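You operate a simulated robot arm through the tools that you are given. There is no shell and no other tool.

Carry out the task below with a simulated two-armed robot. There is one attempt and no reset: what you move stays moved.

TASK
Hold the tall blue bottle on the counter top steady with one hand and open the stopper of the tall blue bottle with the other.

Only the result counts: the job must be done as asked and must still hold three seconds after the hand-in. Knocking over, shifting, dropping, spilling or breaking anything else fails it. Lids that push on must go on centred and level and be pressed home; caps that screw on are set level and turned clockwise until they are tight.

THE ROBOT
Two 7-joint arms with two-finger parallel grippers on one trunk, on a base that moves. Base frame: it is fixed to the floor where the robot stands at the start and does not move with it; the origin is under the middle of the robot, x ahead of it, y to its left, z up. Units: cm, rad, N and s.
The left shoulder is at the start at [3, 11.9, 96], the right one opposite. With the tool pointing down near the work surface each hand reaches from about 10 to 64 cm from the robot's upright axis, wherever it stands, measured 20 degrees to its own side. Places, roughly: stopper of the tall blue bottle [120, 180, 110]; tall blue bottle [125, 175, 100]. Payload 3.43 kg a hand.
The tool frame of a hand sits at the grasp point between the pads (the TCP): z along the fingers, y along the line on which they close. The tips reach 3 cm beyond it. The gripper opens to 9.4 cm. The fingers are 2.8 cm wide and 1 cm thick; the gripper's body (5 by 9.6 cm) begins 5.5 cm behind the TCP.
Orientation is told as [roll, pitch, yaw] about the base's x, y, z axes, in that order, counted from this pose: with the fingers straight down and closing along the base's y, the tool's x points along the base's -x, its y along +y and its z along -z.

THE INTERFACE
- The arms move only by the tool drive_tool. It takes "left_series", "right_series" or both (then of equal length, played together; a hand with none holds still); each is a list of rows, each an object (a shift or turn left out is 0, a gripper value left out holds the last) with "translation": the shift along the base's x, y, z in cm, a list of three; "dr": the turn, a rotation vector about the base's x, y, z in rad, a list of three; "hand": the gripper command, from -1 (shut) to 1 (fully open), values between in proportion. In form: [{"translation": [x, y, z], "dr": [wx, wy, wz], "hand": hand}, ...]. A call has 1 to 20 rows; each row shifts and turns the commanded pose from where the row before left it. Rows are played at 5 a second. More than 5 cm and 0.15 rad between two rows, or a gripper value outside its range, and nothing of the call is played. Where a pose cannot be reached the arm comes as near as it can. A force on the tool above 40 N (or 10 N above the force at the start of the call, whichever is more), or a blocked arm, ends the call early, and 0.2 s more pass. The fingers move at their own pace (about 7.2 cm/s each) and stop on an object; they squeeze with about 26 N. The grip force told is the motor's: it shows also when the fingers shut on nothing. Time passes only in rows, and 0.2 s behind the last, so rows that do not move let the fingers close. It gives the time, the measured TCP pose, the force on the tool (base axes), the opening and the grip force at its end, in the units of the frame above (readings bear some noise), with the torque about the TCP (base axes, N m) and any sound that the robot's microphone picked up.
- Cameras (640 x 400 px; columns grow to the right, rows downward): "scene" is now at [5.34, 0.55, 168.73]; the picture's right is [0.10, -1.00, 0.00], its down [-0.64, -0.06, -0.77] and it looks along [0.76, 0.07, -0.64] (base axes); focal length 260 px, centre (320, 200). "left" rides on the left gripper at [7.6, -1.4, -10.2] in its tool frame; the picture's right is [0.18, 0.98, 0.00], its down [-0.75, 0.14, -0.64] and it looks along [-0.63, 0.12, 0.77] (tool axes); focal length 243 px, centre (320, 200). "right" rides on the right gripper at [7.6, 1.4, -10.3] in its tool frame; the picture's right is [-0.18, 0.98, 0.00], its down [-0.75, -0.14, -0.64] and it looks along [-0.63, -0.12, 0.77] (tool axes); focal length 243 px, centre (320, 200). There is no depth. A picture from a camera that has moved, and an enlarged one, comes with that camera's place and axes in the base frame and with its lens. The place of the scene camera against the robot may be out by one fixed shift of up to 1.2 cm in any direction.
- camera(camera): a new picture of that camera. No time passes.
- slide_trunk(by): moves the trunk up (or, below 0, down) by that many cm; the arms and the scene camera ride with it, the base frame stays. It gives what a move gives, with no picture.
- steer(legs): drives the robot by 1 to 6 legs, each [ahead, turn to the left] in cm and rad, along the robot's own axes; the way and the turn of a leg run together, so that a leg with both is an arc; at most 150 cm and 3.142 rad a leg. The arms and the cameras ride along, it lands a little off, and it stops where it bumps. It gives what a move gives.
- turn_head(pan, tilt): turns the head with the scene camera to pan (to the left, within 2.496 rad either way) and tilt (down, from -0.506 to 1.204), counted from straight ahead of the robot. It gives what a move gives.
- inspect(camera, box): a new picture of the part [left, top, right, bottom] of that camera's present view, enlarged. No time passes.
- job_done(): hands the job in; it is judged then, once.

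Nothing tells you exact positions but the pictures and the camera data. Unless the task says otherwise, let go and move clear before handing in.

The tools are called as name(argument=value, ...) on one line, values as JSON. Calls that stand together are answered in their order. drive_tool: Moves the arms, as the interface text tells. Its arguments: {"type":"object","properties":{"left_series":{"type":"array","items":{"type":"object","properties":{"translation":{"type":"array","items":{"type":"number"}},"dr":{"type":"array","items":{"type":"number"}},"hand":{"type":"number"}}}},"right_series":{"type":"array","items":{"type":"object","properties":{"translation":{"type":"array","items":{"type":"number"}},"dr":{"type":"array","items":{"type":"number"}},"hand":{"type":"number"}}}}},"required":[]} The other tools are called the same way: slide_trunk (by) moves the trunk up or down; steer (legs) drives the base; turn_head (pan, tilt) turns the head that bears the scene camera; camera (camera) takes a picture; inspect (camera, box) takes an enlarged picture of a part of a camera's view; job_done () hands the job in.

At the start:

```text
clock: 0.0
left_tool_pos: [39.02, 17.94, 121.89]
left_tcp_rot: [0.0, 0.001, -0.001]
left_contact_force: [0.0, -0.3, 0.3]
left_ft_torque: [-0.01, 0.0, -0.02]
left_opening: 9.4
left_gripper_force: 0.0
right_tool_pos: [47.47, -22.42, 119.17]
right_tcp_rot: [0.0, 0.001, 0.0]
right_contact_force: [-0.8, -0.1, 0.7]
right_ft_torque: [-0.03, 0.02, -0.01]
right_opening: 9.42
right_gripper_force: 0.0
trunk travel left (down, up): [-22.5, 18.5]
robot x, y, heading: [0.16, -0.2, 0.004]
head pan, tilt (commanded): [0.096, 0.696]
```

scene: 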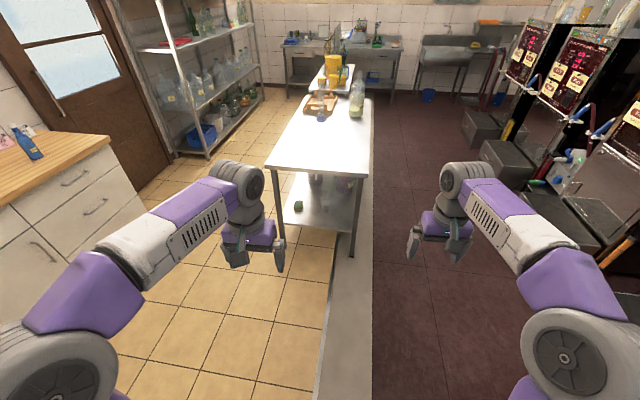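
right: 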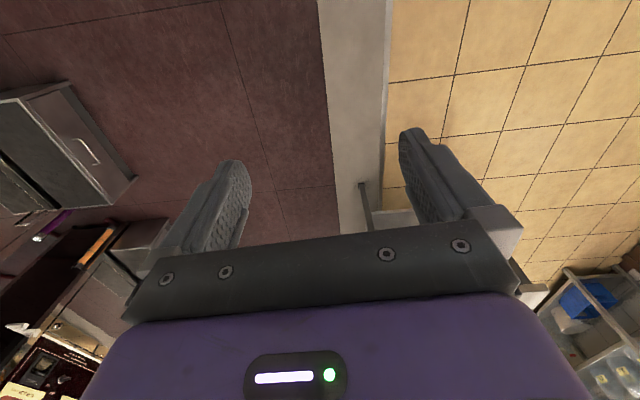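
left: 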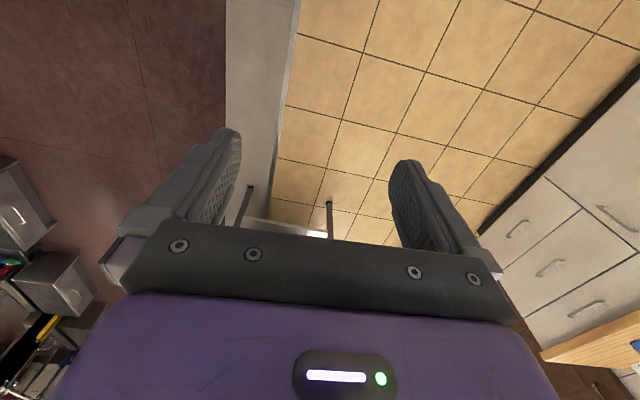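

I see a blue bottle on a wooden-topped counter at the far left of the scene view; that fits the told place [125, 175, 100]. I'll look closer before driving anywhere.

inspect(camera="scene", box=[0, 80, 160, 180])

turn_head(pan=0.95, tilt=0.4)

camera(camera="scene")

```text
4.00 times, centred on (80, 130) of scene
camera zoom: at [5.34, 0.55, 168.73], right [0.1, -1.0, 0.0], down [-0.64, -0.06, -0.77], along [0.76, 0.07, -0.64], focal length 1040 px, centre (1280, 480)
```

zoom: 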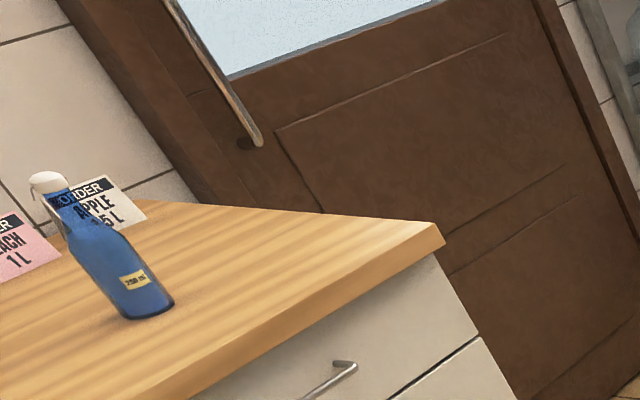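

```text
clock: 1.2
left_tool_pos: [39.04, 17.88, 122.05]
left_tcp_rot: [0.002, 0.001, 0.001]
left_contact_force: [0.0, 0.1, 0.9]
left_ft_torque: [-0.03, -0.03, -0.01]
left_opening: 9.42
left_gripper_force: 0.1
right_tool_pos: [47.51, -22.36, 119.24]
right_tcp_rot: [-0.001, 0.0, -0.002]
right_contact_force: [0.4, 0.4, 0.4]
right_ft_torque: [0.0, -0.01, 0.0]
right_opening: 9.41
right_gripper_force: 0.1
trunk travel left (down, up): [-22.5, 18.5]
robot x, y, heading: [-0.26, -0.68, -0.004]
head pan, tilt (commanded): [0.949, 0.4]
```

```text
taken
camera scene: at [2.27, 7.26, 171.38], right [0.81, -0.58, 0.0], down [-0.23, -0.32, -0.92], along [0.54, 0.75, -0.39], focal length 260 px, centre (320, 200)
```

scene: 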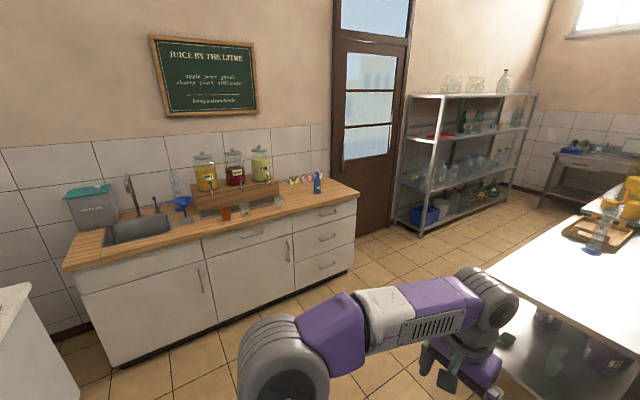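

It's a swing-top (wire-bail) blue bottle near the right end of the wooden counter. I'll enlarge it to see how the stopper is built and what stands nearby.

inspect(camera="scene", box=[280, 160, 360, 210])

inspect(camera="scene", box=[40, 130, 370, 336])

```text
8.00 times, centred on (320, 185) of scene
camera zoom: at [2.27, 7.26, 171.38], right [0.81, -0.58, 0.0], down [-0.23, -0.32, -0.92], along [0.54, 0.75, -0.39], focal length 2081 px, centre (320, 320)
```

zoom: 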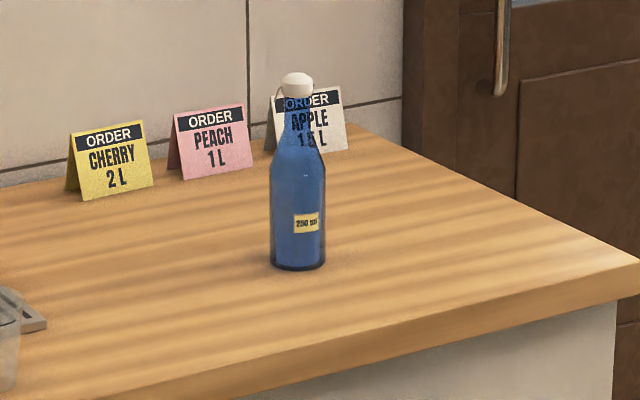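

```text
1.94 times, centred on (205, 233) of scene
camera zoom: at [2.27, 7.26, 171.38], right [0.81, -0.58, 0.0], down [-0.23, -0.32, -0.92], along [0.54, 0.75, -0.39], focal length 504 px, centre (543, 136)
```

zoom: 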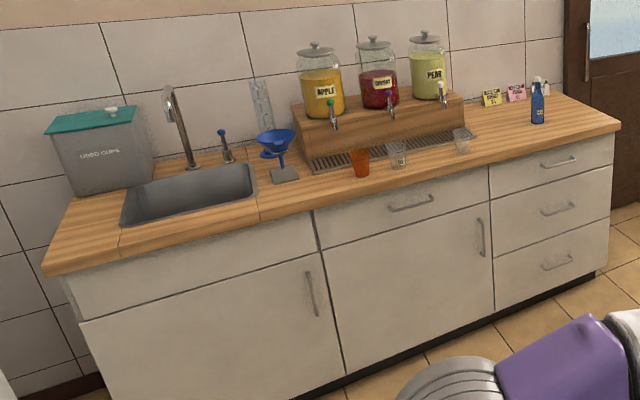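

The bottle is a swing-top about 21 cm tall and 6 cm wide, standing at roughly [122, 177, 90]. The counter's front edge is near y = 160. The floor diagonal looks clear, so I'll drive to about (122, 112) and turn to face the counter.

steer(legs=[[0, 0.749], [83, 0], [80, 0], [0, 0.822]])

turn_head(pan=0.0, tilt=0.7)

camera(camera="scene")

```text
clock: 13.6
left_tool_pos: [101.89, 149.08, 122.02]
left_tcp_rot: [-0.001, -0.003, 1.581]
left_contact_force: [-0.8, -0.4, 0.3]
left_ft_torque: [0.0, 0.02, -0.01]
left_opening: 9.42
left_gripper_force: 0.1
right_tool_pos: [142.14, 157.94, 119.22]
right_tcp_rot: [0.0, 0.001, 1.58]
right_contact_force: [-0.3, 0.0, -0.2]
right_ft_torque: [-0.02, 0.0, 0.02]
right_opening: 9.42
right_gripper_force: 0.1
trunk travel left (down, up): [-22.5, 18.5]
robot x, y, heading: [120.15, 110.27, 1.583]
head pan, tilt (commanded): [0.949, 0.4]
```

```text
clock: 14.8
left_tool_pos: [101.97, 149.02, 122.08]
left_tcp_rot: [-0.002, 0.001, 1.582]
left_contact_force: [1.8, -0.2, -0.4]
left_ft_torque: [0.01, 0.0, -0.02]
left_opening: 9.4
left_gripper_force: 0.2
right_tool_pos: [142.22, 157.95, 119.1]
right_tcp_rot: [-0.001, 0.0, 1.58]
right_contact_force: [0.5, 0.2, -0.9]
right_ft_torque: [0.01, 0.01, 0.0]
right_opening: 9.4
right_gripper_force: 0.1
trunk travel left (down, up): [-22.5, 18.5]
robot x, y, heading: [120.64, 110.16, 1.583]
head pan, tilt (commanded): [0.0, 0.7]
```

```text
taken
camera scene: at [120.05, 115.41, 168.7], right [1.0, 0.01, 0.0], down [0.01, -0.64, -0.77], along [-0.01, 0.77, -0.64], focal length 260 px, centre (320, 200)
```

scene: 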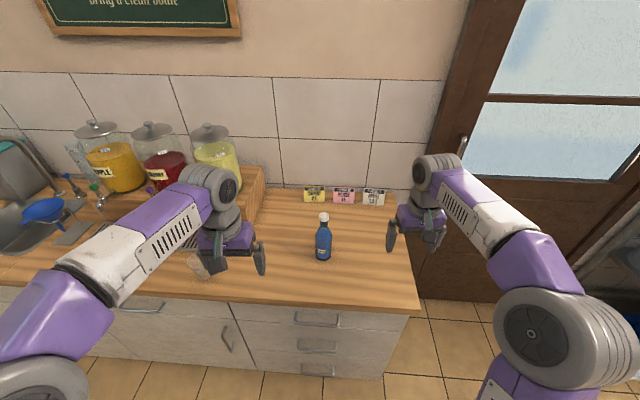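

inspect(camera="scene", box=[280, 195, 376, 270])

camera(camera="left")

camera(camera="right")

```text
5.33 times, centred on (328, 232) of scene
camera zoom: at [120.05, 115.41, 168.7], right [1.0, 0.01, 0.0], down [0.01, -0.64, -0.77], along [-0.01, 0.77, -0.64], focal length 1387 px, centre (277, 27)
```

zoom: 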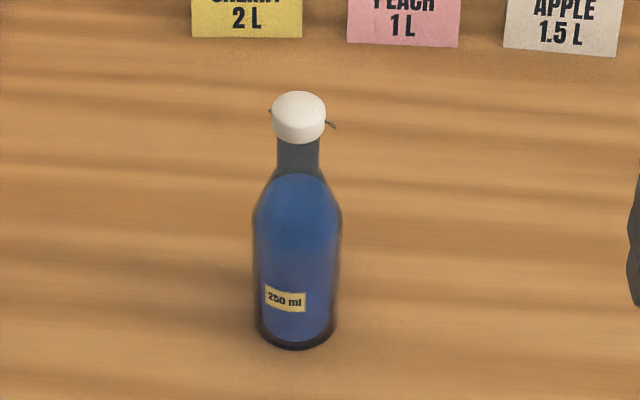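

```text
taken
camera left: at [103.47, 141.28, 132.14], right [-0.98, -0.19, 0.0], down [-0.15, 0.75, 0.64], along [-0.12, 0.63, -0.77], focal length 243 px, centre (320, 200)
```

left: 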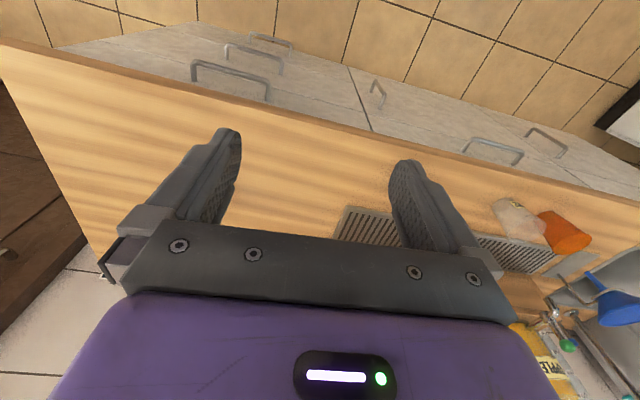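

```text
taken
camera right: at [140.81, 150.24, 129.39], right [-0.98, 0.17, 0.0], down [0.13, 0.76, 0.64], along [0.11, 0.63, -0.77], focal length 243 px, centre (320, 200)
```

right: 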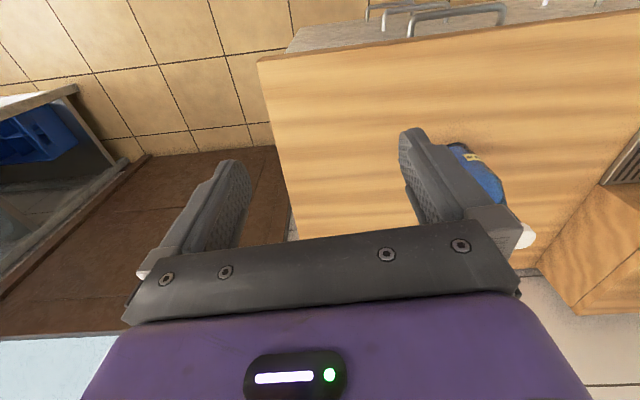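

I'm now facing the counter with the bottle straight ahead. I'll zoom further on the stopper to understand the wire bail.

inspect(camera="scene", box=[308, 205, 340, 225])

inspect(camera="right", box=[440, 130, 568, 260])

```text
16.00 times, centred on (324, 215) of scene
camera zoom: at [120.05, 115.41, 168.7], right [1.0, 0.01, 0.0], down [0.01, -0.64, -0.77], along [-0.01, 0.77, -0.64], focal length 4162 px, centre (256, -40)
```

zoom: 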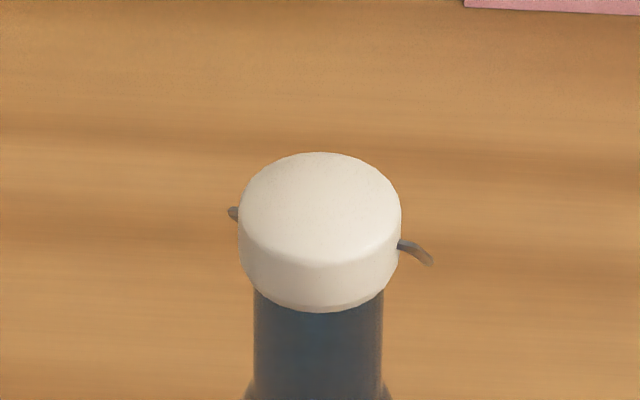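

```text
3.08 times, centred on (504, 195) of right
camera zoom: at [140.81, 150.24, 129.39], right [-0.98, 0.17, 0.0], down [0.13, 0.76, 0.64], along [0.11, 0.63, -0.77], focal length 746 px, centre (-246, 215)
```

zoom: 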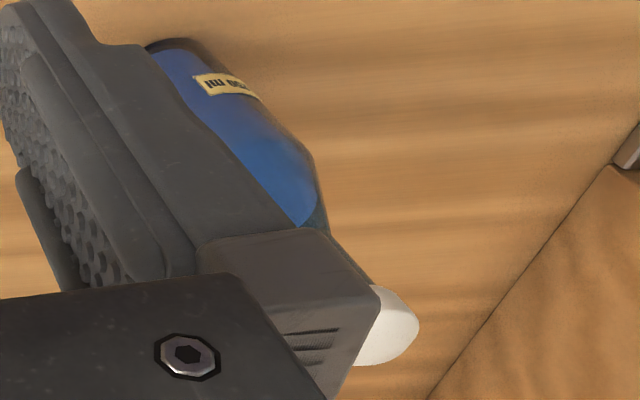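

The stopper is a white cap about 3.3 cm across, its top near z = 110.6. There's a wire stub at the back-left and a small bent tab at the front-right. Before going closer, I'll look down to see how far the base sticks out.

turn_head(pan=0.0, tilt=1.2)

camera(camera="scene")

```text
clock: 15.8
left_tool_pos: [101.98, 149.05, 121.92]
left_tcp_rot: [0.0, 0.001, 1.581]
left_contact_force: [0.5, 0.7, -0.1]
left_ft_torque: [-0.02, 0.02, -0.02]
left_opening: 9.41
left_gripper_force: 0.1
right_tool_pos: [142.12, 157.81, 119.13]
right_tcp_rot: [-0.001, 0.001, 1.582]
right_contact_force: [0.2, 0.3, -0.3]
right_ft_torque: [0.01, 0.06, 0.03]
right_opening: 9.39
right_gripper_force: 0.0
trunk travel left (down, up): [-22.5, 18.5]
robot x, y, heading: [120.8, 110.18, 1.582]
head pan, tilt (commanded): [0.0, 1.201]
```

```text
taken
camera scene: at [120.09, 112.51, 165.1], right [1.0, 0.01, 0.0], down [0.01, -0.93, -0.36], along [0.0, 0.36, -0.93], focal length 260 px, centre (320, 200)
```

scene: 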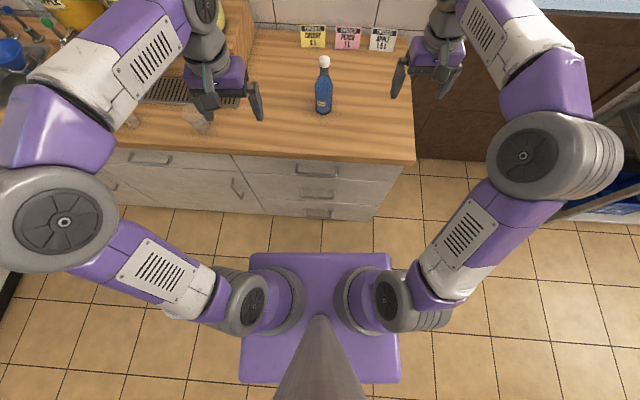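

The base front lies within about 27 cm of the axis, so I can come about 16 cm closer without touching the counter, whose edge is near y = 157. Then I'll look again.

steer(legs=[[15, -0.01]])

turn_head(pan=0.0, tilt=0.75)

camera(camera="scene")

```text
clock: 17.1
left_tool_pos: [102.05, 164.06, 121.81]
left_tcp_rot: [-0.001, -0.001, 1.575]
left_contact_force: [0.4, 0.1, 0.2]
left_ft_torque: [-0.04, 0.0, 0.03]
left_opening: 9.42
left_gripper_force: 0.0
right_tool_pos: [142.43, 172.48, 119.09]
right_tcp_rot: [-0.001, 0.002, 1.575]
right_contact_force: [-0.1, 0.6, -0.7]
right_ft_torque: [-0.04, 0.02, 0.02]
right_opening: 9.41
right_gripper_force: 0.1
trunk travel left (down, up): [-22.5, 18.5]
robot x, y, heading: [119.8, 125.18, 1.577]
head pan, tilt (commanded): [0.0, 1.201]
```

```text
clock: 18.1
left_tool_pos: [102.14, 163.85, 121.87]
left_tcp_rot: [0.0, -0.001, 1.572]
left_contact_force: [0.5, 0.0, -0.9]
left_ft_torque: [-0.01, 0.0, 0.04]
left_opening: 9.38
left_gripper_force: 0.1
right_tool_pos: [142.42, 172.54, 119.21]
right_tcp_rot: [0.0, -0.002, 1.575]
right_contact_force: [-0.3, 1.0, 0.5]
right_ft_torque: [0.0, 0.02, 0.0]
right_opening: 9.38
right_gripper_force: 0.1
trunk travel left (down, up): [-22.5, 18.5]
robot x, y, heading: [120.44, 125.06, 1.572]
head pan, tilt (commanded): [0.0, 0.75]
```

```text
taken
camera scene: at [120.0, 129.97, 168.27], right [1.0, 0.0, 0.0], down [0.0, -0.68, -0.73], along [0.0, 0.73, -0.68], focal length 260 px, centre (320, 200)
```

scene: 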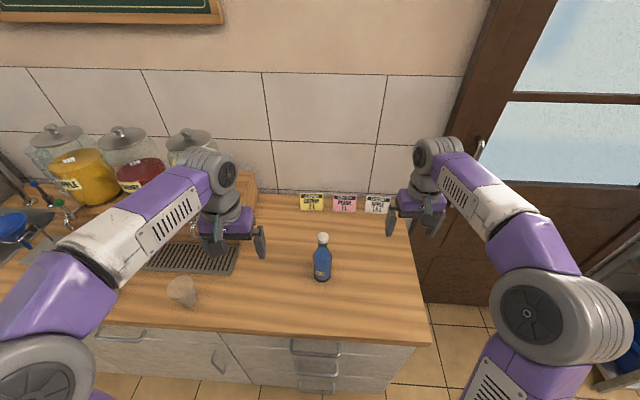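

The bottle is now about 52 cm ahead of the axis. I'll zoom in to fix its position.

inspect(camera="scene", box=[282, 225, 362, 290])

inspect(camera="scene", box=[306, 229, 338, 249])

```text
6.15 times, centred on (322, 258) of scene
camera zoom: at [120.0, 129.97, 168.27], right [1.0, 0.0, 0.0], down [0.0, -0.68, -0.73], along [0.0, 0.73, -0.68], focal length 1601 px, centre (308, -154)
```

zoom: 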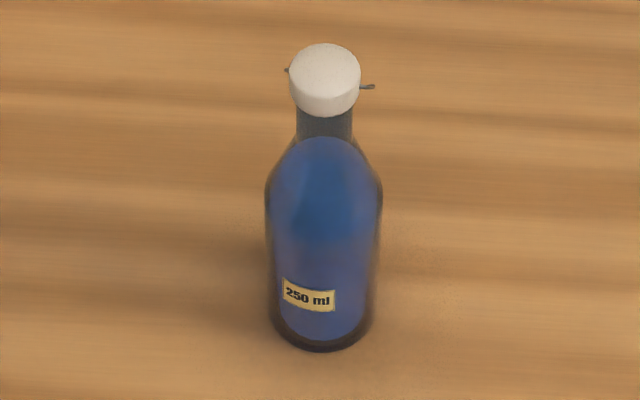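

```text
16.00 times, centred on (322, 239) of scene
camera zoom: at [120.0, 129.97, 168.27], right [1.0, 0.0, 0.0], down [0.0, -0.68, -0.73], along [0.0, 0.73, -0.68], focal length 4162 px, centre (288, -424)
```

zoom: 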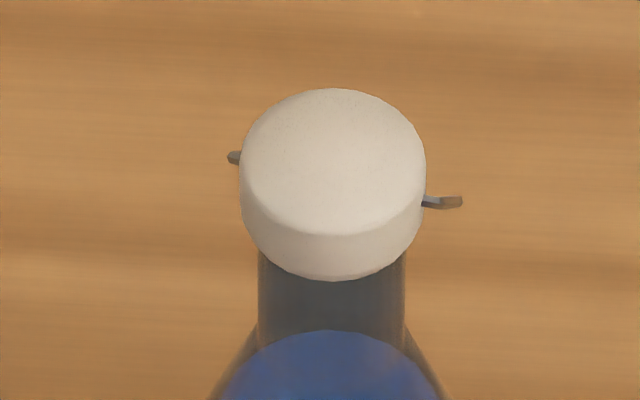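

I put the bottle axis near [120.8, 176.8], its foot at about z = 89.6 and its top at about 110.5. I'll swing the left hand to the bottle's left-front, keeping it more than 9 cm away. With the fingers pitched 40° below level, its camera can view the stopper side-on.

drive_tool(left_series=[{"translation": [1.0, 0.34, -0.6], "dr": [0, 0, -0.14]}, {"translation": [1.0, 0.34, -0.6], "dr": [0, 0, -0.14]}, {"translation": [1.0, 0.34, -0.6], "dr": [0, 0, -0.14]}, {"translation": [1.0, 0.34, -0.6], "dr": [0, 0, -0.14]}, {"translation": [1.0, 0.34, -0.6], "dr": [0, 0, -0.14]}, {"translation": [1.0, 0.34, -1.1], "dr": [0.111, -0.0932, 0]}, {"translation": [1.0, 0.34, -1.1], "dr": [0.111, -0.0932, 0]}, {"translation": [1.0, 0.34, -1.1], "dr": [0.111, -0.0932, 0]}, {"translation": [1.0, 0.34, -1.1], "dr": [0.111, -0.0932, 0]}, {"translation": [1.0, 0.34, -1.1], "dr": [0.111, -0.0932, 0]}, {"translation": [1.0, 0.34, -1.1], "dr": [0.111, -0.0932, 0]}, {}])

camera(camera="left")

camera(camera="scene")

```text
clock: 20.6
left_tool_pos: [113.14, 167.59, 112.34]
left_tcp_rot: [0.001, -0.871, 0.875]
left_contact_force: [0.7, 0.2, 0.3]
left_ft_torque: [0.03, -0.01, -0.01]
left_opening: 9.37
left_gripper_force: 0.0
right_tool_pos: [142.45, 172.49, 119.07]
right_tcp_rot: [-0.001, -0.001, 1.574]
right_contact_force: [0.7, 0.1, 0.4]
right_ft_torque: [-0.01, -0.01, 0.01]
right_opening: 9.4
right_gripper_force: 0.0
trunk travel left (down, up): [-22.5, 18.5]
robot x, y, heading: [120.05, 125.24, 1.572]
head pan, tilt (commanded): [0.0, 0.75]
```

```text
taken
camera left: at [106.12, 156.79, 112.98], right [-0.83, 0.54, -0.14], down [-0.11, 0.09, 0.99], along [0.55, 0.84, -0.01], focal length 243 px, centre (320, 200)
```

left: 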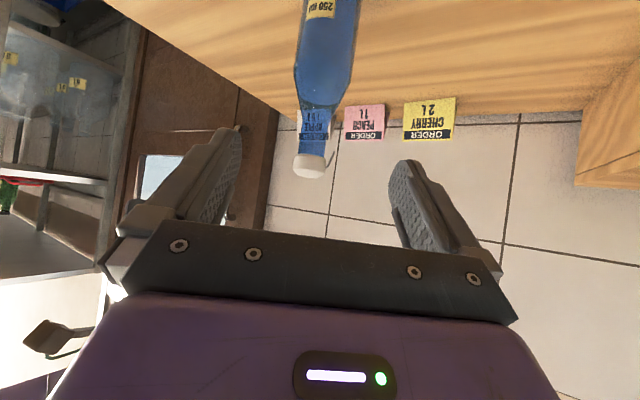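

```text
taken
camera scene: at [120.02, 129.94, 168.27], right [1.0, 0.0, 0.0], down [0.0, -0.68, -0.73], along [0.0, 0.73, -0.68], focal length 260 px, centre (320, 200)
```

scene: 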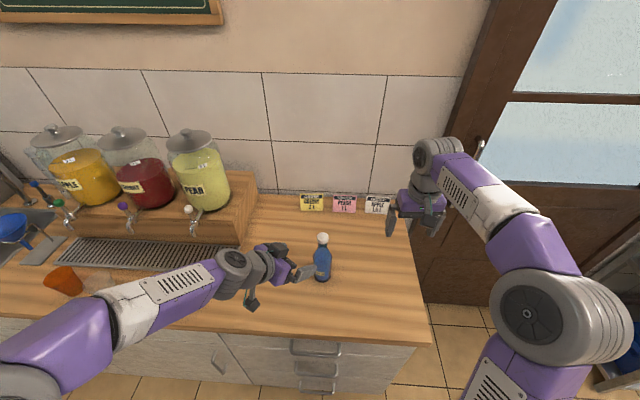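

inspect(camera="left", box=[280, 110, 350, 190])

inspect(camera="left", box=[240, 0, 400, 200])

```text
5.00 times, centred on (315, 150) of left
camera zoom: at [106.12, 156.79, 112.98], right [-0.83, 0.54, -0.14], down [-0.11, 0.09, 0.99], along [0.55, 0.84, -0.01], focal length 1213 px, centre (345, 450)
```

zoom: 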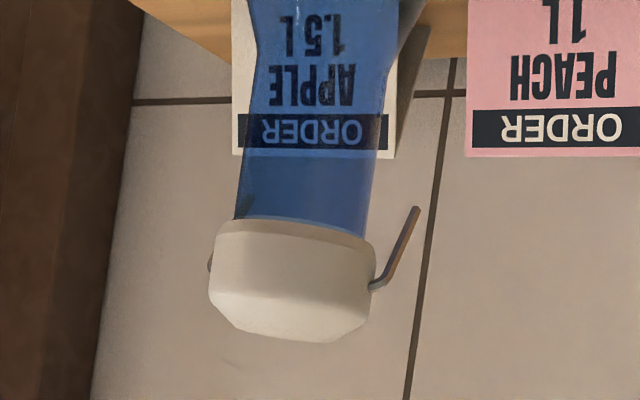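

```text
2.00 times, centred on (320, 100) of left
camera zoom: at [106.12, 156.79, 112.98], right [-0.83, 0.54, -0.14], down [-0.11, 0.09, 0.99], along [0.55, 0.84, -0.01], focal length 485 px, centre (320, 400)
```

zoom: 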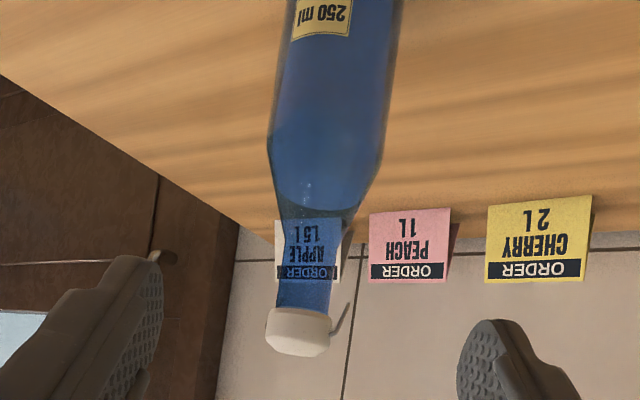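

The left camera shows the bottle upside down. From the cap's left side a wire runs outward and down, with another stub on the right. I'll bring the right hand to a mirrored viewing pose, also more than 9 cm clear, to see the other side.

drive_tool(right_series=[{"translation": [-0.97, -0.34, -0.5], "dr": [0, 0, 0.145]}, {"translation": [-0.97, -0.34, -0.5], "dr": [0, 0, 0.145]}, {"translation": [-0.97, -0.34, -0.5], "dr": [0, 0, 0.145]}, {"translation": [-0.97, -0.34, -0.5], "dr": [0, 0, 0.145]}, {"translation": [-0.97, -0.34, -0.5], "dr": [0, 0, 0.145]}, {"translation": [-0.97, -0.34, -0.5], "dr": [0, 0, 0.145]}, {"translation": [-0.97, -0.34, -0.7], "dr": [0.0932, 0.111, 0]}, {"translation": [-0.97, -0.34, -0.7], "dr": [0.0932, 0.111, 0]}, {"translation": [-0.97, -0.34, -0.7], "dr": [0.0932, 0.111, 0]}, {"translation": [-0.97, -0.34, -0.7], "dr": [0.0932, 0.111, 0]}, {"translation": [-0.97, -0.34, -0.7], "dr": [0.0932, 0.111, 0]}, {"translation": [-0.97, -0.34, -0.7], "dr": [0.0932, 0.111, 0]}, {}])

camera(camera="right")

inspect(camera="right", box=[260, 90, 380, 190])

```text
clock: 23.4
left_tool_pos: [113.21, 167.66, 112.35]
left_tcp_rot: [-0.002, -0.87, 0.875]
left_contact_force: [0.2, 0.1, -0.1]
left_ft_torque: [0.0, -0.02, 0.0]
left_opening: 9.43
left_gripper_force: 0.0
right_tool_pos: [130.75, 168.33, 111.99]
right_tcp_rot: [-0.002, -0.869, 2.445]
right_contact_force: [0.8, 0.2, -0.1]
right_ft_torque: [0.02, 0.04, 0.01]
right_opening: 9.38
right_gripper_force: 0.0
trunk travel left (down, up): [-22.5, 18.5]
robot x, y, heading: [120.22, 125.15, 1.575]
head pan, tilt (commanded): [0.0, 0.75]
```

```text
taken
camera right: at [139.66, 159.11, 112.69], right [-0.72, -0.68, 0.14], down [0.09, 0.1, 0.99], along [-0.68, 0.73, -0.01], focal length 243 px, centre (320, 200)
```

right: 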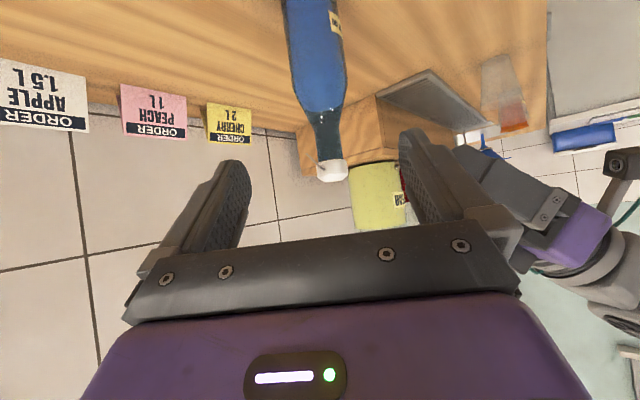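

```text
4.00 times, centred on (320, 140) of right
camera zoom: at [139.66, 159.11, 112.69], right [-0.72, -0.68, 0.14], down [0.09, 0.1, 0.99], along [-0.68, 0.73, -0.01], focal length 970 px, centre (320, 440)
```

zoom: 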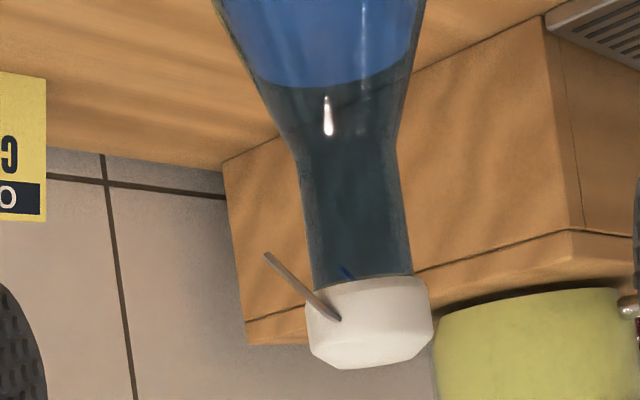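

Both side views agree. The cap is centred near [121.0, 176.6, 109.5], with two wire arms running from its ±x sides back and down to about y = 178, z = 107.6. I take that as the hinge line along x, so the cap flips up and backward (+y). I plan to hold the body with the left hand, cage the cap loosely from the right with the right hand, and roll it back about the hinge. First I'll check how the left arm lies over the counter.

turn_head(pan=0.55, tilt=0.85)

camera(camera="scene")

```text
clock: 24.4
left_tool_pos: [113.25, 167.78, 112.22]
left_tcp_rot: [-0.003, -0.871, 0.874]
left_contact_force: [-0.5, 0.7, -0.3]
left_ft_torque: [0.03, -0.01, 0.01]
left_opening: 9.39
left_gripper_force: 0.0
right_tool_pos: [130.76, 168.43, 112.09]
right_tcp_rot: [0.001, -0.869, 2.445]
right_contact_force: [-0.2, -0.5, -1.0]
right_ft_torque: [-0.02, 0.0, 0.0]
right_opening: 9.39
right_gripper_force: 0.0
trunk travel left (down, up): [-22.5, 18.5]
robot x, y, heading: [119.91, 125.09, 1.579]
head pan, tilt (commanded): [0.55, 0.85]
```

```text
taken
camera scene: at [115.93, 128.33, 167.47], right [0.85, 0.52, 0.0], down [0.39, -0.64, -0.66], along [-0.35, 0.56, -0.75], focal length 260 px, centre (320, 200)
```

scene: 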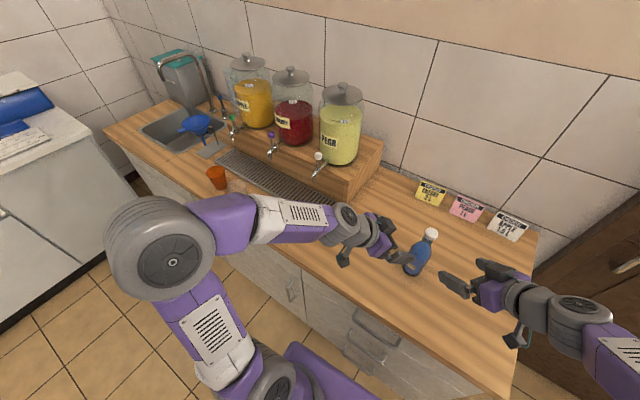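

The left forearm runs in front of the counter, well above it and clear of the glasses and cups. I'll lower the left hand to grasp height, z about 97, still 12 cm short of the bottle.

drive_tool(left_series=[{"translation": [0, 0, -1.9]}, {"translation": [0, 0, -1.9]}, {"translation": [0, 0, -1.9]}, {"translation": [0, 0, -1.9]}, {"translation": [0, 0, -1.9]}, {"translation": [0, 0, -1.9]}, {"translation": [0, 0, -1.9]}, {"translation": [0, 0, -1.9]}, {}])

camera(camera="left")

camera(camera="scene")

camera(camera="right")

```text
clock: 26.4
left_tool_pos: [113.09, 167.73, 97.18]
left_tcp_rot: [-0.002, -0.873, 0.875]
left_contact_force: [0.5, -0.5, 0.4]
left_ft_torque: [0.01, 0.0, -0.01]
left_opening: 9.39
left_gripper_force: 0.0
right_tool_pos: [130.76, 168.35, 111.97]
right_tcp_rot: [-0.001, -0.869, 2.445]
right_contact_force: [-0.3, 1.2, 0.3]
right_ft_torque: [0.0, -0.01, 0.01]
right_opening: 9.39
right_gripper_force: 0.0
trunk travel left (down, up): [-22.5, 18.5]
robot x, y, heading: [120.07, 125.14, 1.575]
head pan, tilt (commanded): [0.55, 0.85]
```

```text
taken
camera left: at [106.0, 156.79, 97.92], right [-0.83, 0.54, -0.14], down [-0.11, 0.09, 0.99], along [0.55, 0.84, -0.01], focal length 243 px, centre (320, 200)
```

left: 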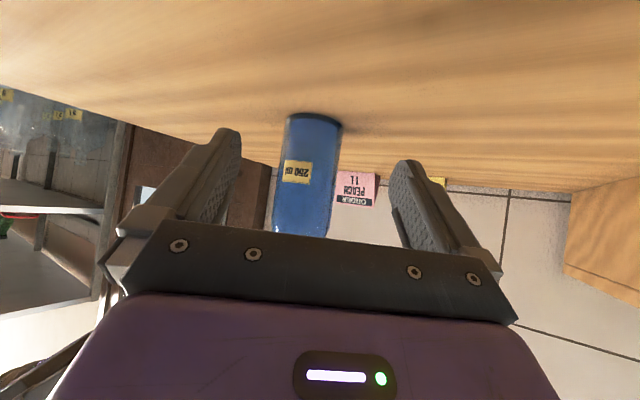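

```text
taken
camera scene: at [115.89, 128.29, 167.47], right [0.85, 0.53, 0.0], down [0.39, -0.64, -0.66], along [-0.35, 0.56, -0.75], focal length 260 px, centre (320, 200)
```

scene: 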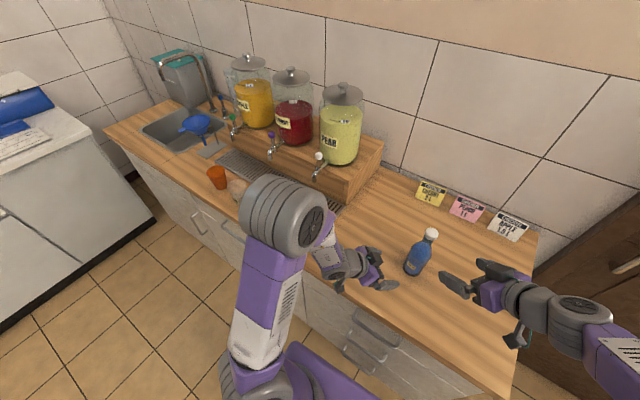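

```text
taken
camera right: at [139.63, 159.1, 112.73], right [-0.72, -0.68, 0.14], down [0.09, 0.1, 0.99], along [-0.69, 0.73, -0.01], focal length 243 px, centre (320, 200)
```

right: 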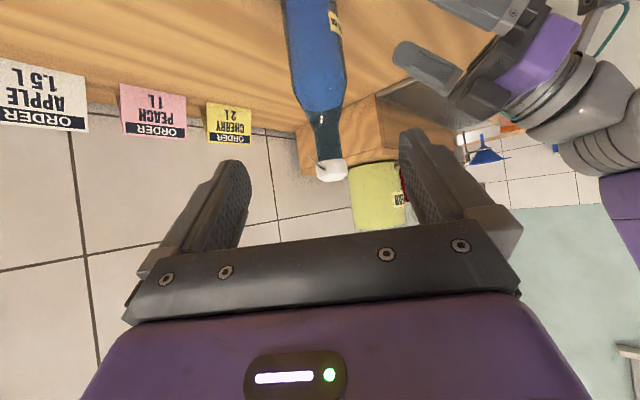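

inspect(camera="left", box=[240, 90, 400, 250])

inspect(camera="right", box=[240, 0, 400, 190])

```text
2.50 times, centred on (320, 170) of left
camera zoom: at [106.0, 156.79, 97.92], right [-0.83, 0.54, -0.14], down [-0.11, 0.09, 0.99], along [0.55, 0.84, -0.01], focal length 606 px, centre (320, 275)
```

zoom: 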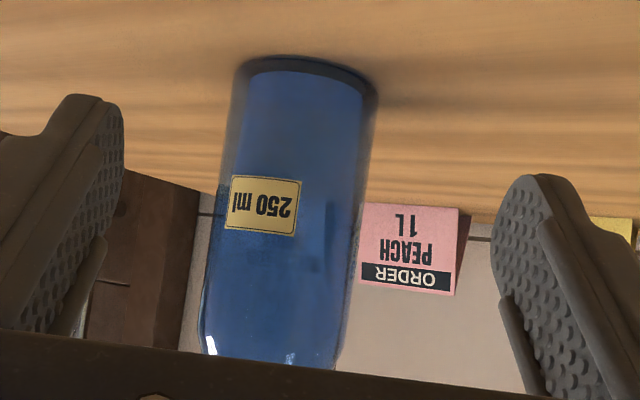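

```text
2.11 times, centred on (320, 95) of right
camera zoom: at [139.63, 159.1, 112.73], right [-0.72, -0.68, 0.14], down [0.09, 0.1, 0.99], along [-0.69, 0.73, -0.01], focal length 511 px, centre (320, 421)
```

zoom: 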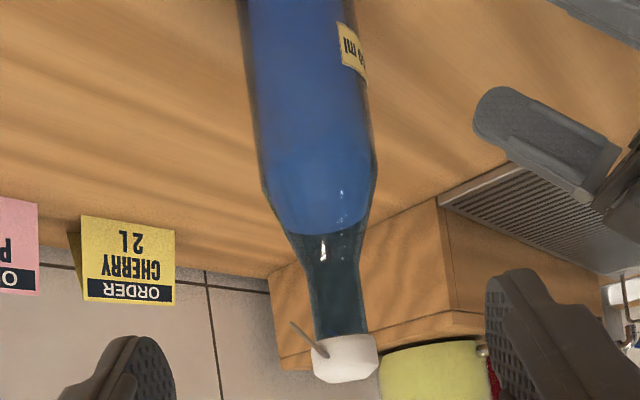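

The bottle axis triangulates to about (120.7, 176.6), nearly on the left hand's centre line. I'll advance part of the way with the hand open, then check that it's centred.

drive_tool(left_series=[{"translation": [1.2, 1.42, 0]}, {"translation": [1.2, 1.42, 0]}, {"translation": [1.2, 1.42, 0]}, {"translation": [1.2, 1.42, 0]}, {}])

camera(camera="left")

inspect(camera="left", box=[200, 60, 440, 240])

```text
clock: 27.6
left_tool_pos: [117.8, 173.32, 97.13]
left_tcp_rot: [0.0, -0.871, 0.874]
left_contact_force: [0.4, -0.1, -0.9]
left_ft_torque: [0.04, -0.02, -0.03]
left_opening: 9.42
left_gripper_force: 0.2
right_tool_pos: [130.79, 168.38, 111.93]
right_tcp_rot: [-0.001, -0.869, 2.445]
right_contact_force: [0.2, 0.4, 0.7]
right_ft_torque: [-0.02, 0.02, 0.01]
right_opening: 9.42
right_gripper_force: 0.0
trunk travel left (down, up): [-22.5, 18.5]
robot x, y, heading: [120.27, 124.83, 1.571]
head pan, tilt (commanded): [0.55, 0.85]
```

```text
taken
camera left: at [110.88, 162.47, 97.81], right [-0.83, 0.54, -0.14], down [-0.11, 0.09, 0.99], along [0.55, 0.84, -0.01], focal length 243 px, centre (320, 200)
```

left: 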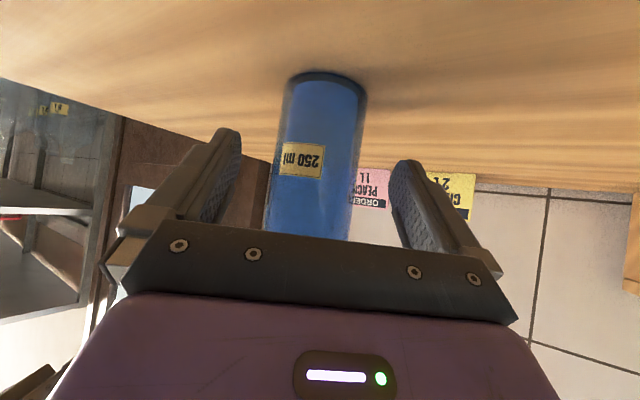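

```text
2.22 times, centred on (320, 150) of left
camera zoom: at [110.88, 162.47, 97.81], right [-0.83, 0.54, -0.14], down [-0.11, 0.09, 0.99], along [0.55, 0.84, -0.01], focal length 539 px, centre (320, 311)
```

zoom: 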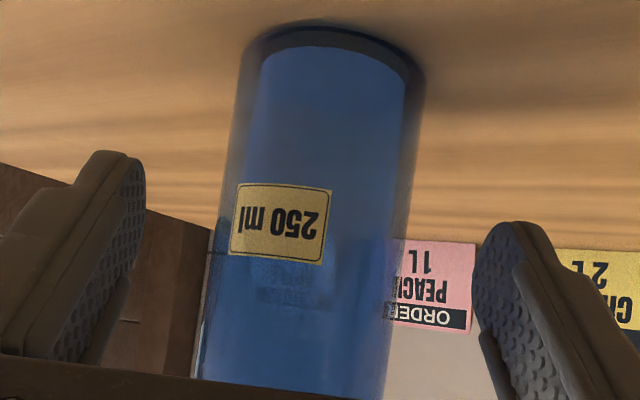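

The bottle sits about 0.15 cm off the hand's centre line. I'll correct for that, advance the last 3.6 cm, and pre-close the fingers to just wider than the body.

drive_tool(left_series=[{"translation": [1.21, 1.33, 0]}, {"translation": [1.21, 1.33, 0]}, {"hand": 0.45}, {}])

inspect(camera="left", box=[200, 60, 440, 240])

```text
clock: 28.6
left_tool_pos: [120.38, 176.11, 97.01]
left_tcp_rot: [-0.001, -0.868, 0.873]
left_contact_force: [0.1, 0.1, -0.2]
left_ft_torque: [0.0, -0.02, 0.01]
left_opening: 6.8
left_gripper_force: 0.1
right_tool_pos: [130.75, 168.53, 111.88]
right_tcp_rot: [-0.001, -0.869, 2.444]
right_contact_force: [0.7, -0.4, -0.6]
right_ft_torque: [-0.04, 0.04, -0.01]
right_opening: 9.38
right_gripper_force: 0.1
trunk travel left (down, up): [-22.5, 18.5]
robot x, y, heading: [120.11, 125.26, 1.574]
head pan, tilt (commanded): [0.55, 0.85]
```

```text
2.22 times, centred on (320, 150) of left
camera zoom: at [113.31, 165.19, 97.81], right [-0.83, 0.54, -0.14], down [-0.11, 0.09, 0.99], along [0.55, 0.84, -0.01], focal length 539 px, centre (320, 311)
```

zoom: 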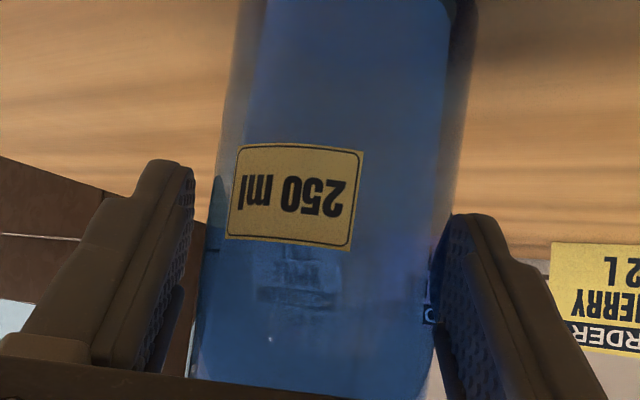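

The bottle is centred between the pads. Now I'll close the left hand on the body.

drive_tool(left_series=[{"hand": 0.3}, {"hand": 0.2}, {"hand": -1}, {}, {}])

camera(camera="left")

camera(camera="right")

```text
clock: 29.8
left_tool_pos: [120.29, 176.12, 97.0]
left_tcp_rot: [-0.002, -0.87, 0.876]
left_contact_force: [-1.5, 2.6, 1.0]
left_ft_torque: [0.04, -0.02, 0.0]
left_opening: 6.39
left_gripper_force: 26.1
right_tool_pos: [130.8, 168.41, 112.03]
right_tcp_rot: [0.002, -0.869, 2.446]
right_contact_force: [0.2, 0.6, -1.0]
right_ft_torque: [-0.03, 0.0, -0.01]
right_opening: 9.39
right_gripper_force: 0.0
trunk travel left (down, up): [-22.5, 18.5]
robot x, y, heading: [119.98, 125.1, 1.577]
head pan, tilt (commanded): [0.55, 0.85]
```

```text
taken
camera left: at [113.27, 165.2, 97.81], right [-0.83, 0.54, -0.14], down [-0.11, 0.09, 0.99], along [0.55, 0.84, -0.01], focal length 243 px, centre (320, 200)
```

left: 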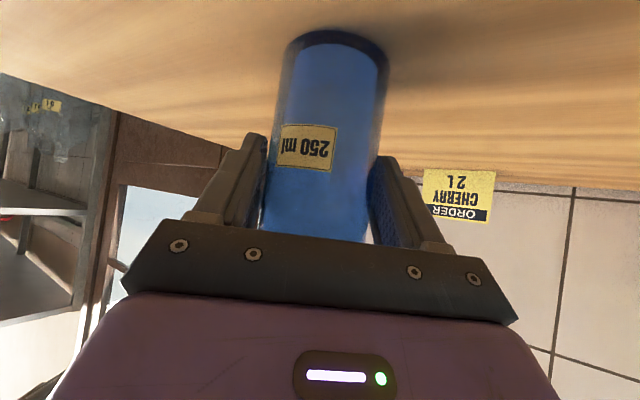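

```text
taken
camera right: at [139.64, 159.14, 112.72], right [-0.72, -0.68, 0.14], down [0.09, 0.11, 0.99], along [-0.69, 0.73, -0.01], focal length 243 px, centre (320, 200)
```

right: 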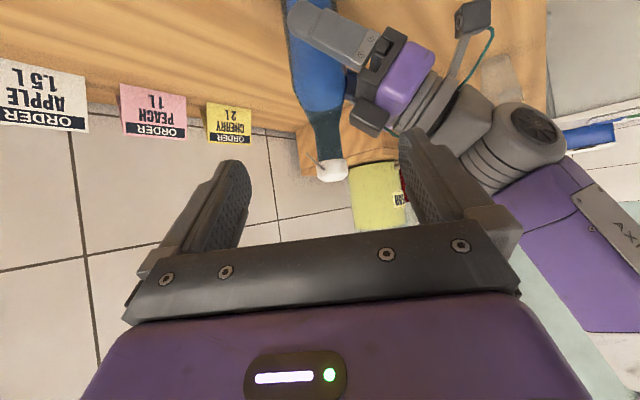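

The left hand holds the bottle firmly, with a body diameter of 6.4 cm and a 26 N grip. I'll re-measure the stopper from the right camera, since the bottle may have shifted by a millimetre.

inspect(camera="right", box=[290, 130, 370, 190])

turn_head(pan=0.0, tilt=0.75)

inspect(camera="scene", box=[306, 229, 338, 249])

camera(camera="scene")

```text
6.67 times, centred on (330, 160) of right
camera zoom: at [139.64, 159.14, 112.72], right [-0.72, -0.68, 0.14], down [0.09, 0.11, 0.99], along [-0.69, 0.73, -0.01], focal length 1618 px, centre (253, 467)
```

zoom: 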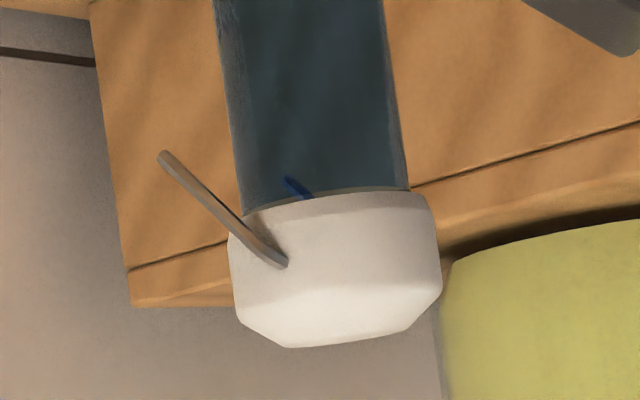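

```text
clock: 30.8
left_tool_pos: [120.32, 176.04, 96.99]
left_tcp_rot: [-0.001, -0.872, 0.874]
left_contact_force: [-2.0, 1.3, 2.2]
left_ft_torque: [0.06, 0.02, 0.03]
left_opening: 6.35
left_gripper_force: 26.0
right_tool_pos: [130.67, 168.39, 111.96]
right_tcp_rot: [0.001, -0.868, 2.444]
right_contact_force: [0.0, 0.3, 0.3]
right_ft_torque: [0.01, 0.01, -0.01]
right_opening: 9.39
right_gripper_force: 0.0
trunk travel left (down, up): [-22.5, 18.5]
robot x, y, heading: [120.26, 125.18, 1.573]
head pan, tilt (commanded): [0.0, 0.75]
```

```text
16.00 times, centred on (322, 239) of scene
camera zoom: at [119.97, 129.97, 168.27], right [1.0, 0.0, 0.0], down [0.0, -0.68, -0.73], along [0.0, 0.73, -0.68], focal length 4162 px, centre (288, -424)
```

zoom: 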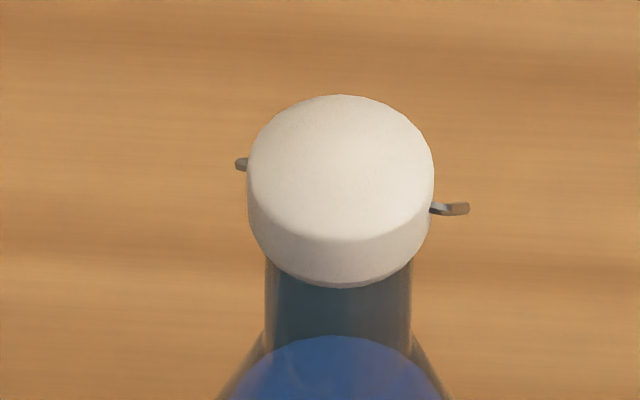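

```text
taken
camera scene: at [119.97, 129.97, 168.27], right [1.0, 0.0, 0.0], down [0.0, -0.68, -0.73], along [0.0, 0.73, -0.68], focal length 260 px, centre (320, 200)
```

scene: 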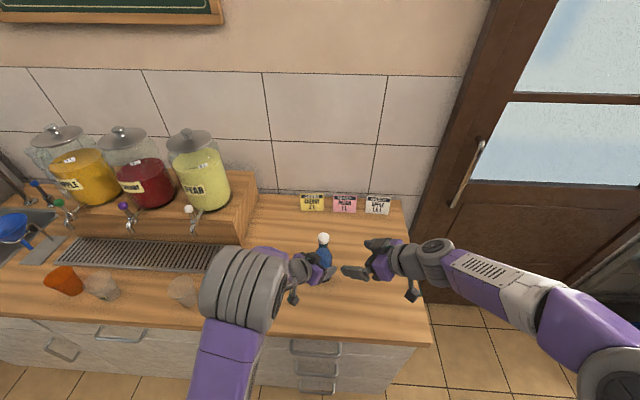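

The bottle moved only about 1 mm when gripped. The stopper is turned about 17° clockwise: the wire pivots lie along h = (0.956, −0.292, 0), and the hinge line passes near H = (121.5, 178.2, 107.45). So the cap flips toward b = (0.292, 0.956). Next I'll level the right fingers at their standoff and set a moderate opening.

drive_tool(right_series=[{"translation": [0, 0, -0.34], "dr": [0.0898, 0.1074, 0], "hand": 0.064}, {"translation": [0, 0, -0.34], "dr": [0.0898, 0.1074, 0]}, {"translation": [0, 0, -0.34], "dr": [0.0898, 0.1074, 0]}, {"translation": [0, 0, -0.34], "dr": [0.0898, 0.1074, 0]}, {"translation": [0, 0, -0.34], "dr": [0.0898, 0.1074, 0]}, {}])

camera(camera="right")

camera(camera="scene")

```text
clock: 32.2
left_tool_pos: [120.26, 175.9, 97.08]
left_tcp_rot: [-0.001, -0.868, 0.876]
left_contact_force: [-1.0, 0.7, 2.3]
left_ft_torque: [-0.03, -0.06, -0.01]
left_opening: 6.38
left_gripper_force: 26.6
right_tool_pos: [130.75, 168.44, 110.34]
right_tcp_rot: [-2.553, -1.571, -1.287]
right_contact_force: [-0.4, -0.3, 0.5]
right_ft_torque: [0.02, 0.01, -0.02]
right_opening: 5.0
right_gripper_force: 0.0
trunk travel left (down, up): [-22.5, 18.5]
robot x, y, heading: [120.29, 124.77, 1.573]
head pan, tilt (commanded): [0.0, 0.75]
```

```text
taken
camera right: at [137.74, 160.67, 102.68], right [-0.63, -0.75, 0.18], down [0.58, -0.3, 0.75], along [-0.51, 0.58, 0.63], focal length 243 px, centre (320, 200)
```

right: 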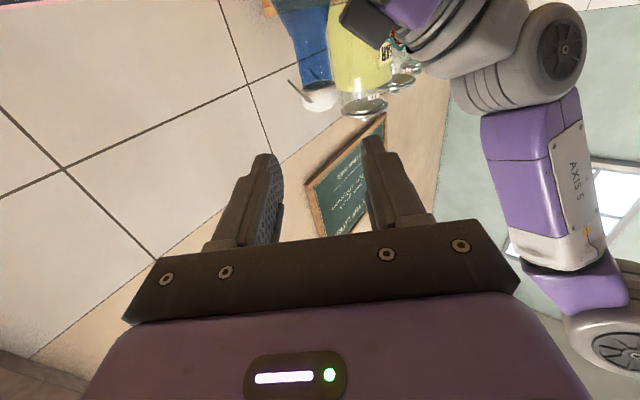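

```text
taken
camera scene: at [119.99, 129.94, 168.27], right [1.0, 0.0, 0.0], down [0.0, -0.68, -0.73], along [0.0, 0.73, -0.68], focal length 260 px, centre (320, 200)
```

scene: 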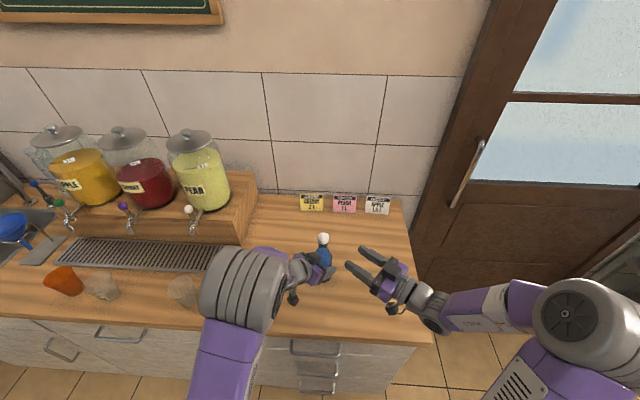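

The right hand is level and aligned. Before engaging, I'll rehearse the 100° roll about the hinge direction here in free space to check that the wrist can do it.

drive_tool(right_series=[{"dr": [-0.1386, 0.0423, 0]}, {"dr": [-0.1386, 0.0423, 0]}, {"dr": [-0.1386, 0.0423, 0]}, {"dr": [-0.1386, 0.0423, 0]}, {"dr": [-0.1386, 0.0423, 0]}, {"dr": [-0.1386, 0.0423, 0]}, {"dr": [-0.1386, 0.0423, 0]}, {"dr": [-0.1386, 0.0423, 0]}, {"dr": [-0.1386, 0.0423, 0]}, {"dr": [-0.1386, 0.0423, 0]}, {"dr": [-0.1386, 0.0423, 0]}, {"dr": [-0.1386, 0.0423, 0]}, {}])

camera(camera="scene")

camera(camera="right")

```text
clock: 35.0
left_tool_pos: [120.45, 175.95, 97.04]
left_tcp_rot: [-0.002, -0.869, 0.875]
left_contact_force: [-1.1, 1.3, 1.9]
left_ft_torque: [-0.08, -0.08, 0.0]
left_opening: 6.38
left_gripper_force: 26.0
right_tool_pos: [130.83, 168.33, 110.28]
right_tcp_rot: [1.169, 0.17, 1.275]
right_contact_force: [0.6, -0.6, -1.5]
right_ft_torque: [-0.01, -0.02, 0.02]
right_opening: 5.01
right_gripper_force: 0.0
trunk travel left (down, up): [-22.5, 18.5]
robot x, y, heading: [119.91, 124.68, 1.576]
head pan, tilt (commanded): [0.0, 0.75]
```

```text
taken
camera scene: at [119.99, 129.94, 168.27], right [1.0, 0.0, 0.0], down [0.0, -0.68, -0.73], along [0.0, 0.73, -0.68], focal length 260 px, centre (320, 200)
```

scene: 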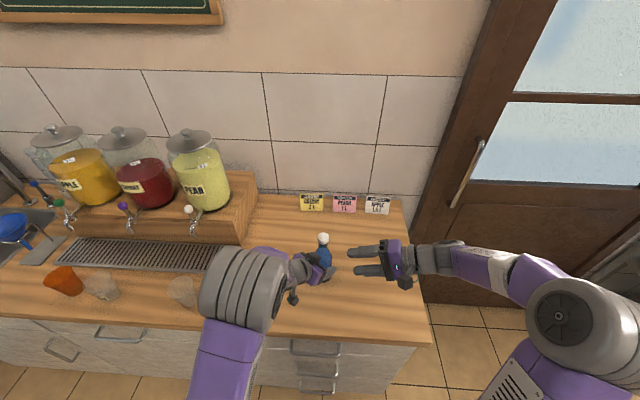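

```text
taken
camera right: at [137.36, 159.44, 116.8], right [-0.27, 0.43, 0.86], down [0.84, 0.54, -0.01], along [-0.47, 0.72, -0.51], focal length 243 px, centre (320, 200)
```

right: 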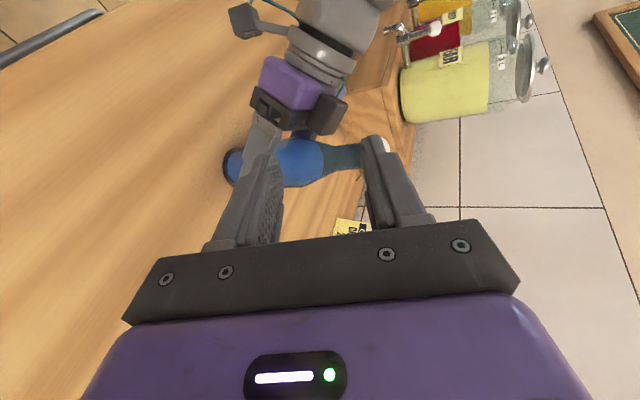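

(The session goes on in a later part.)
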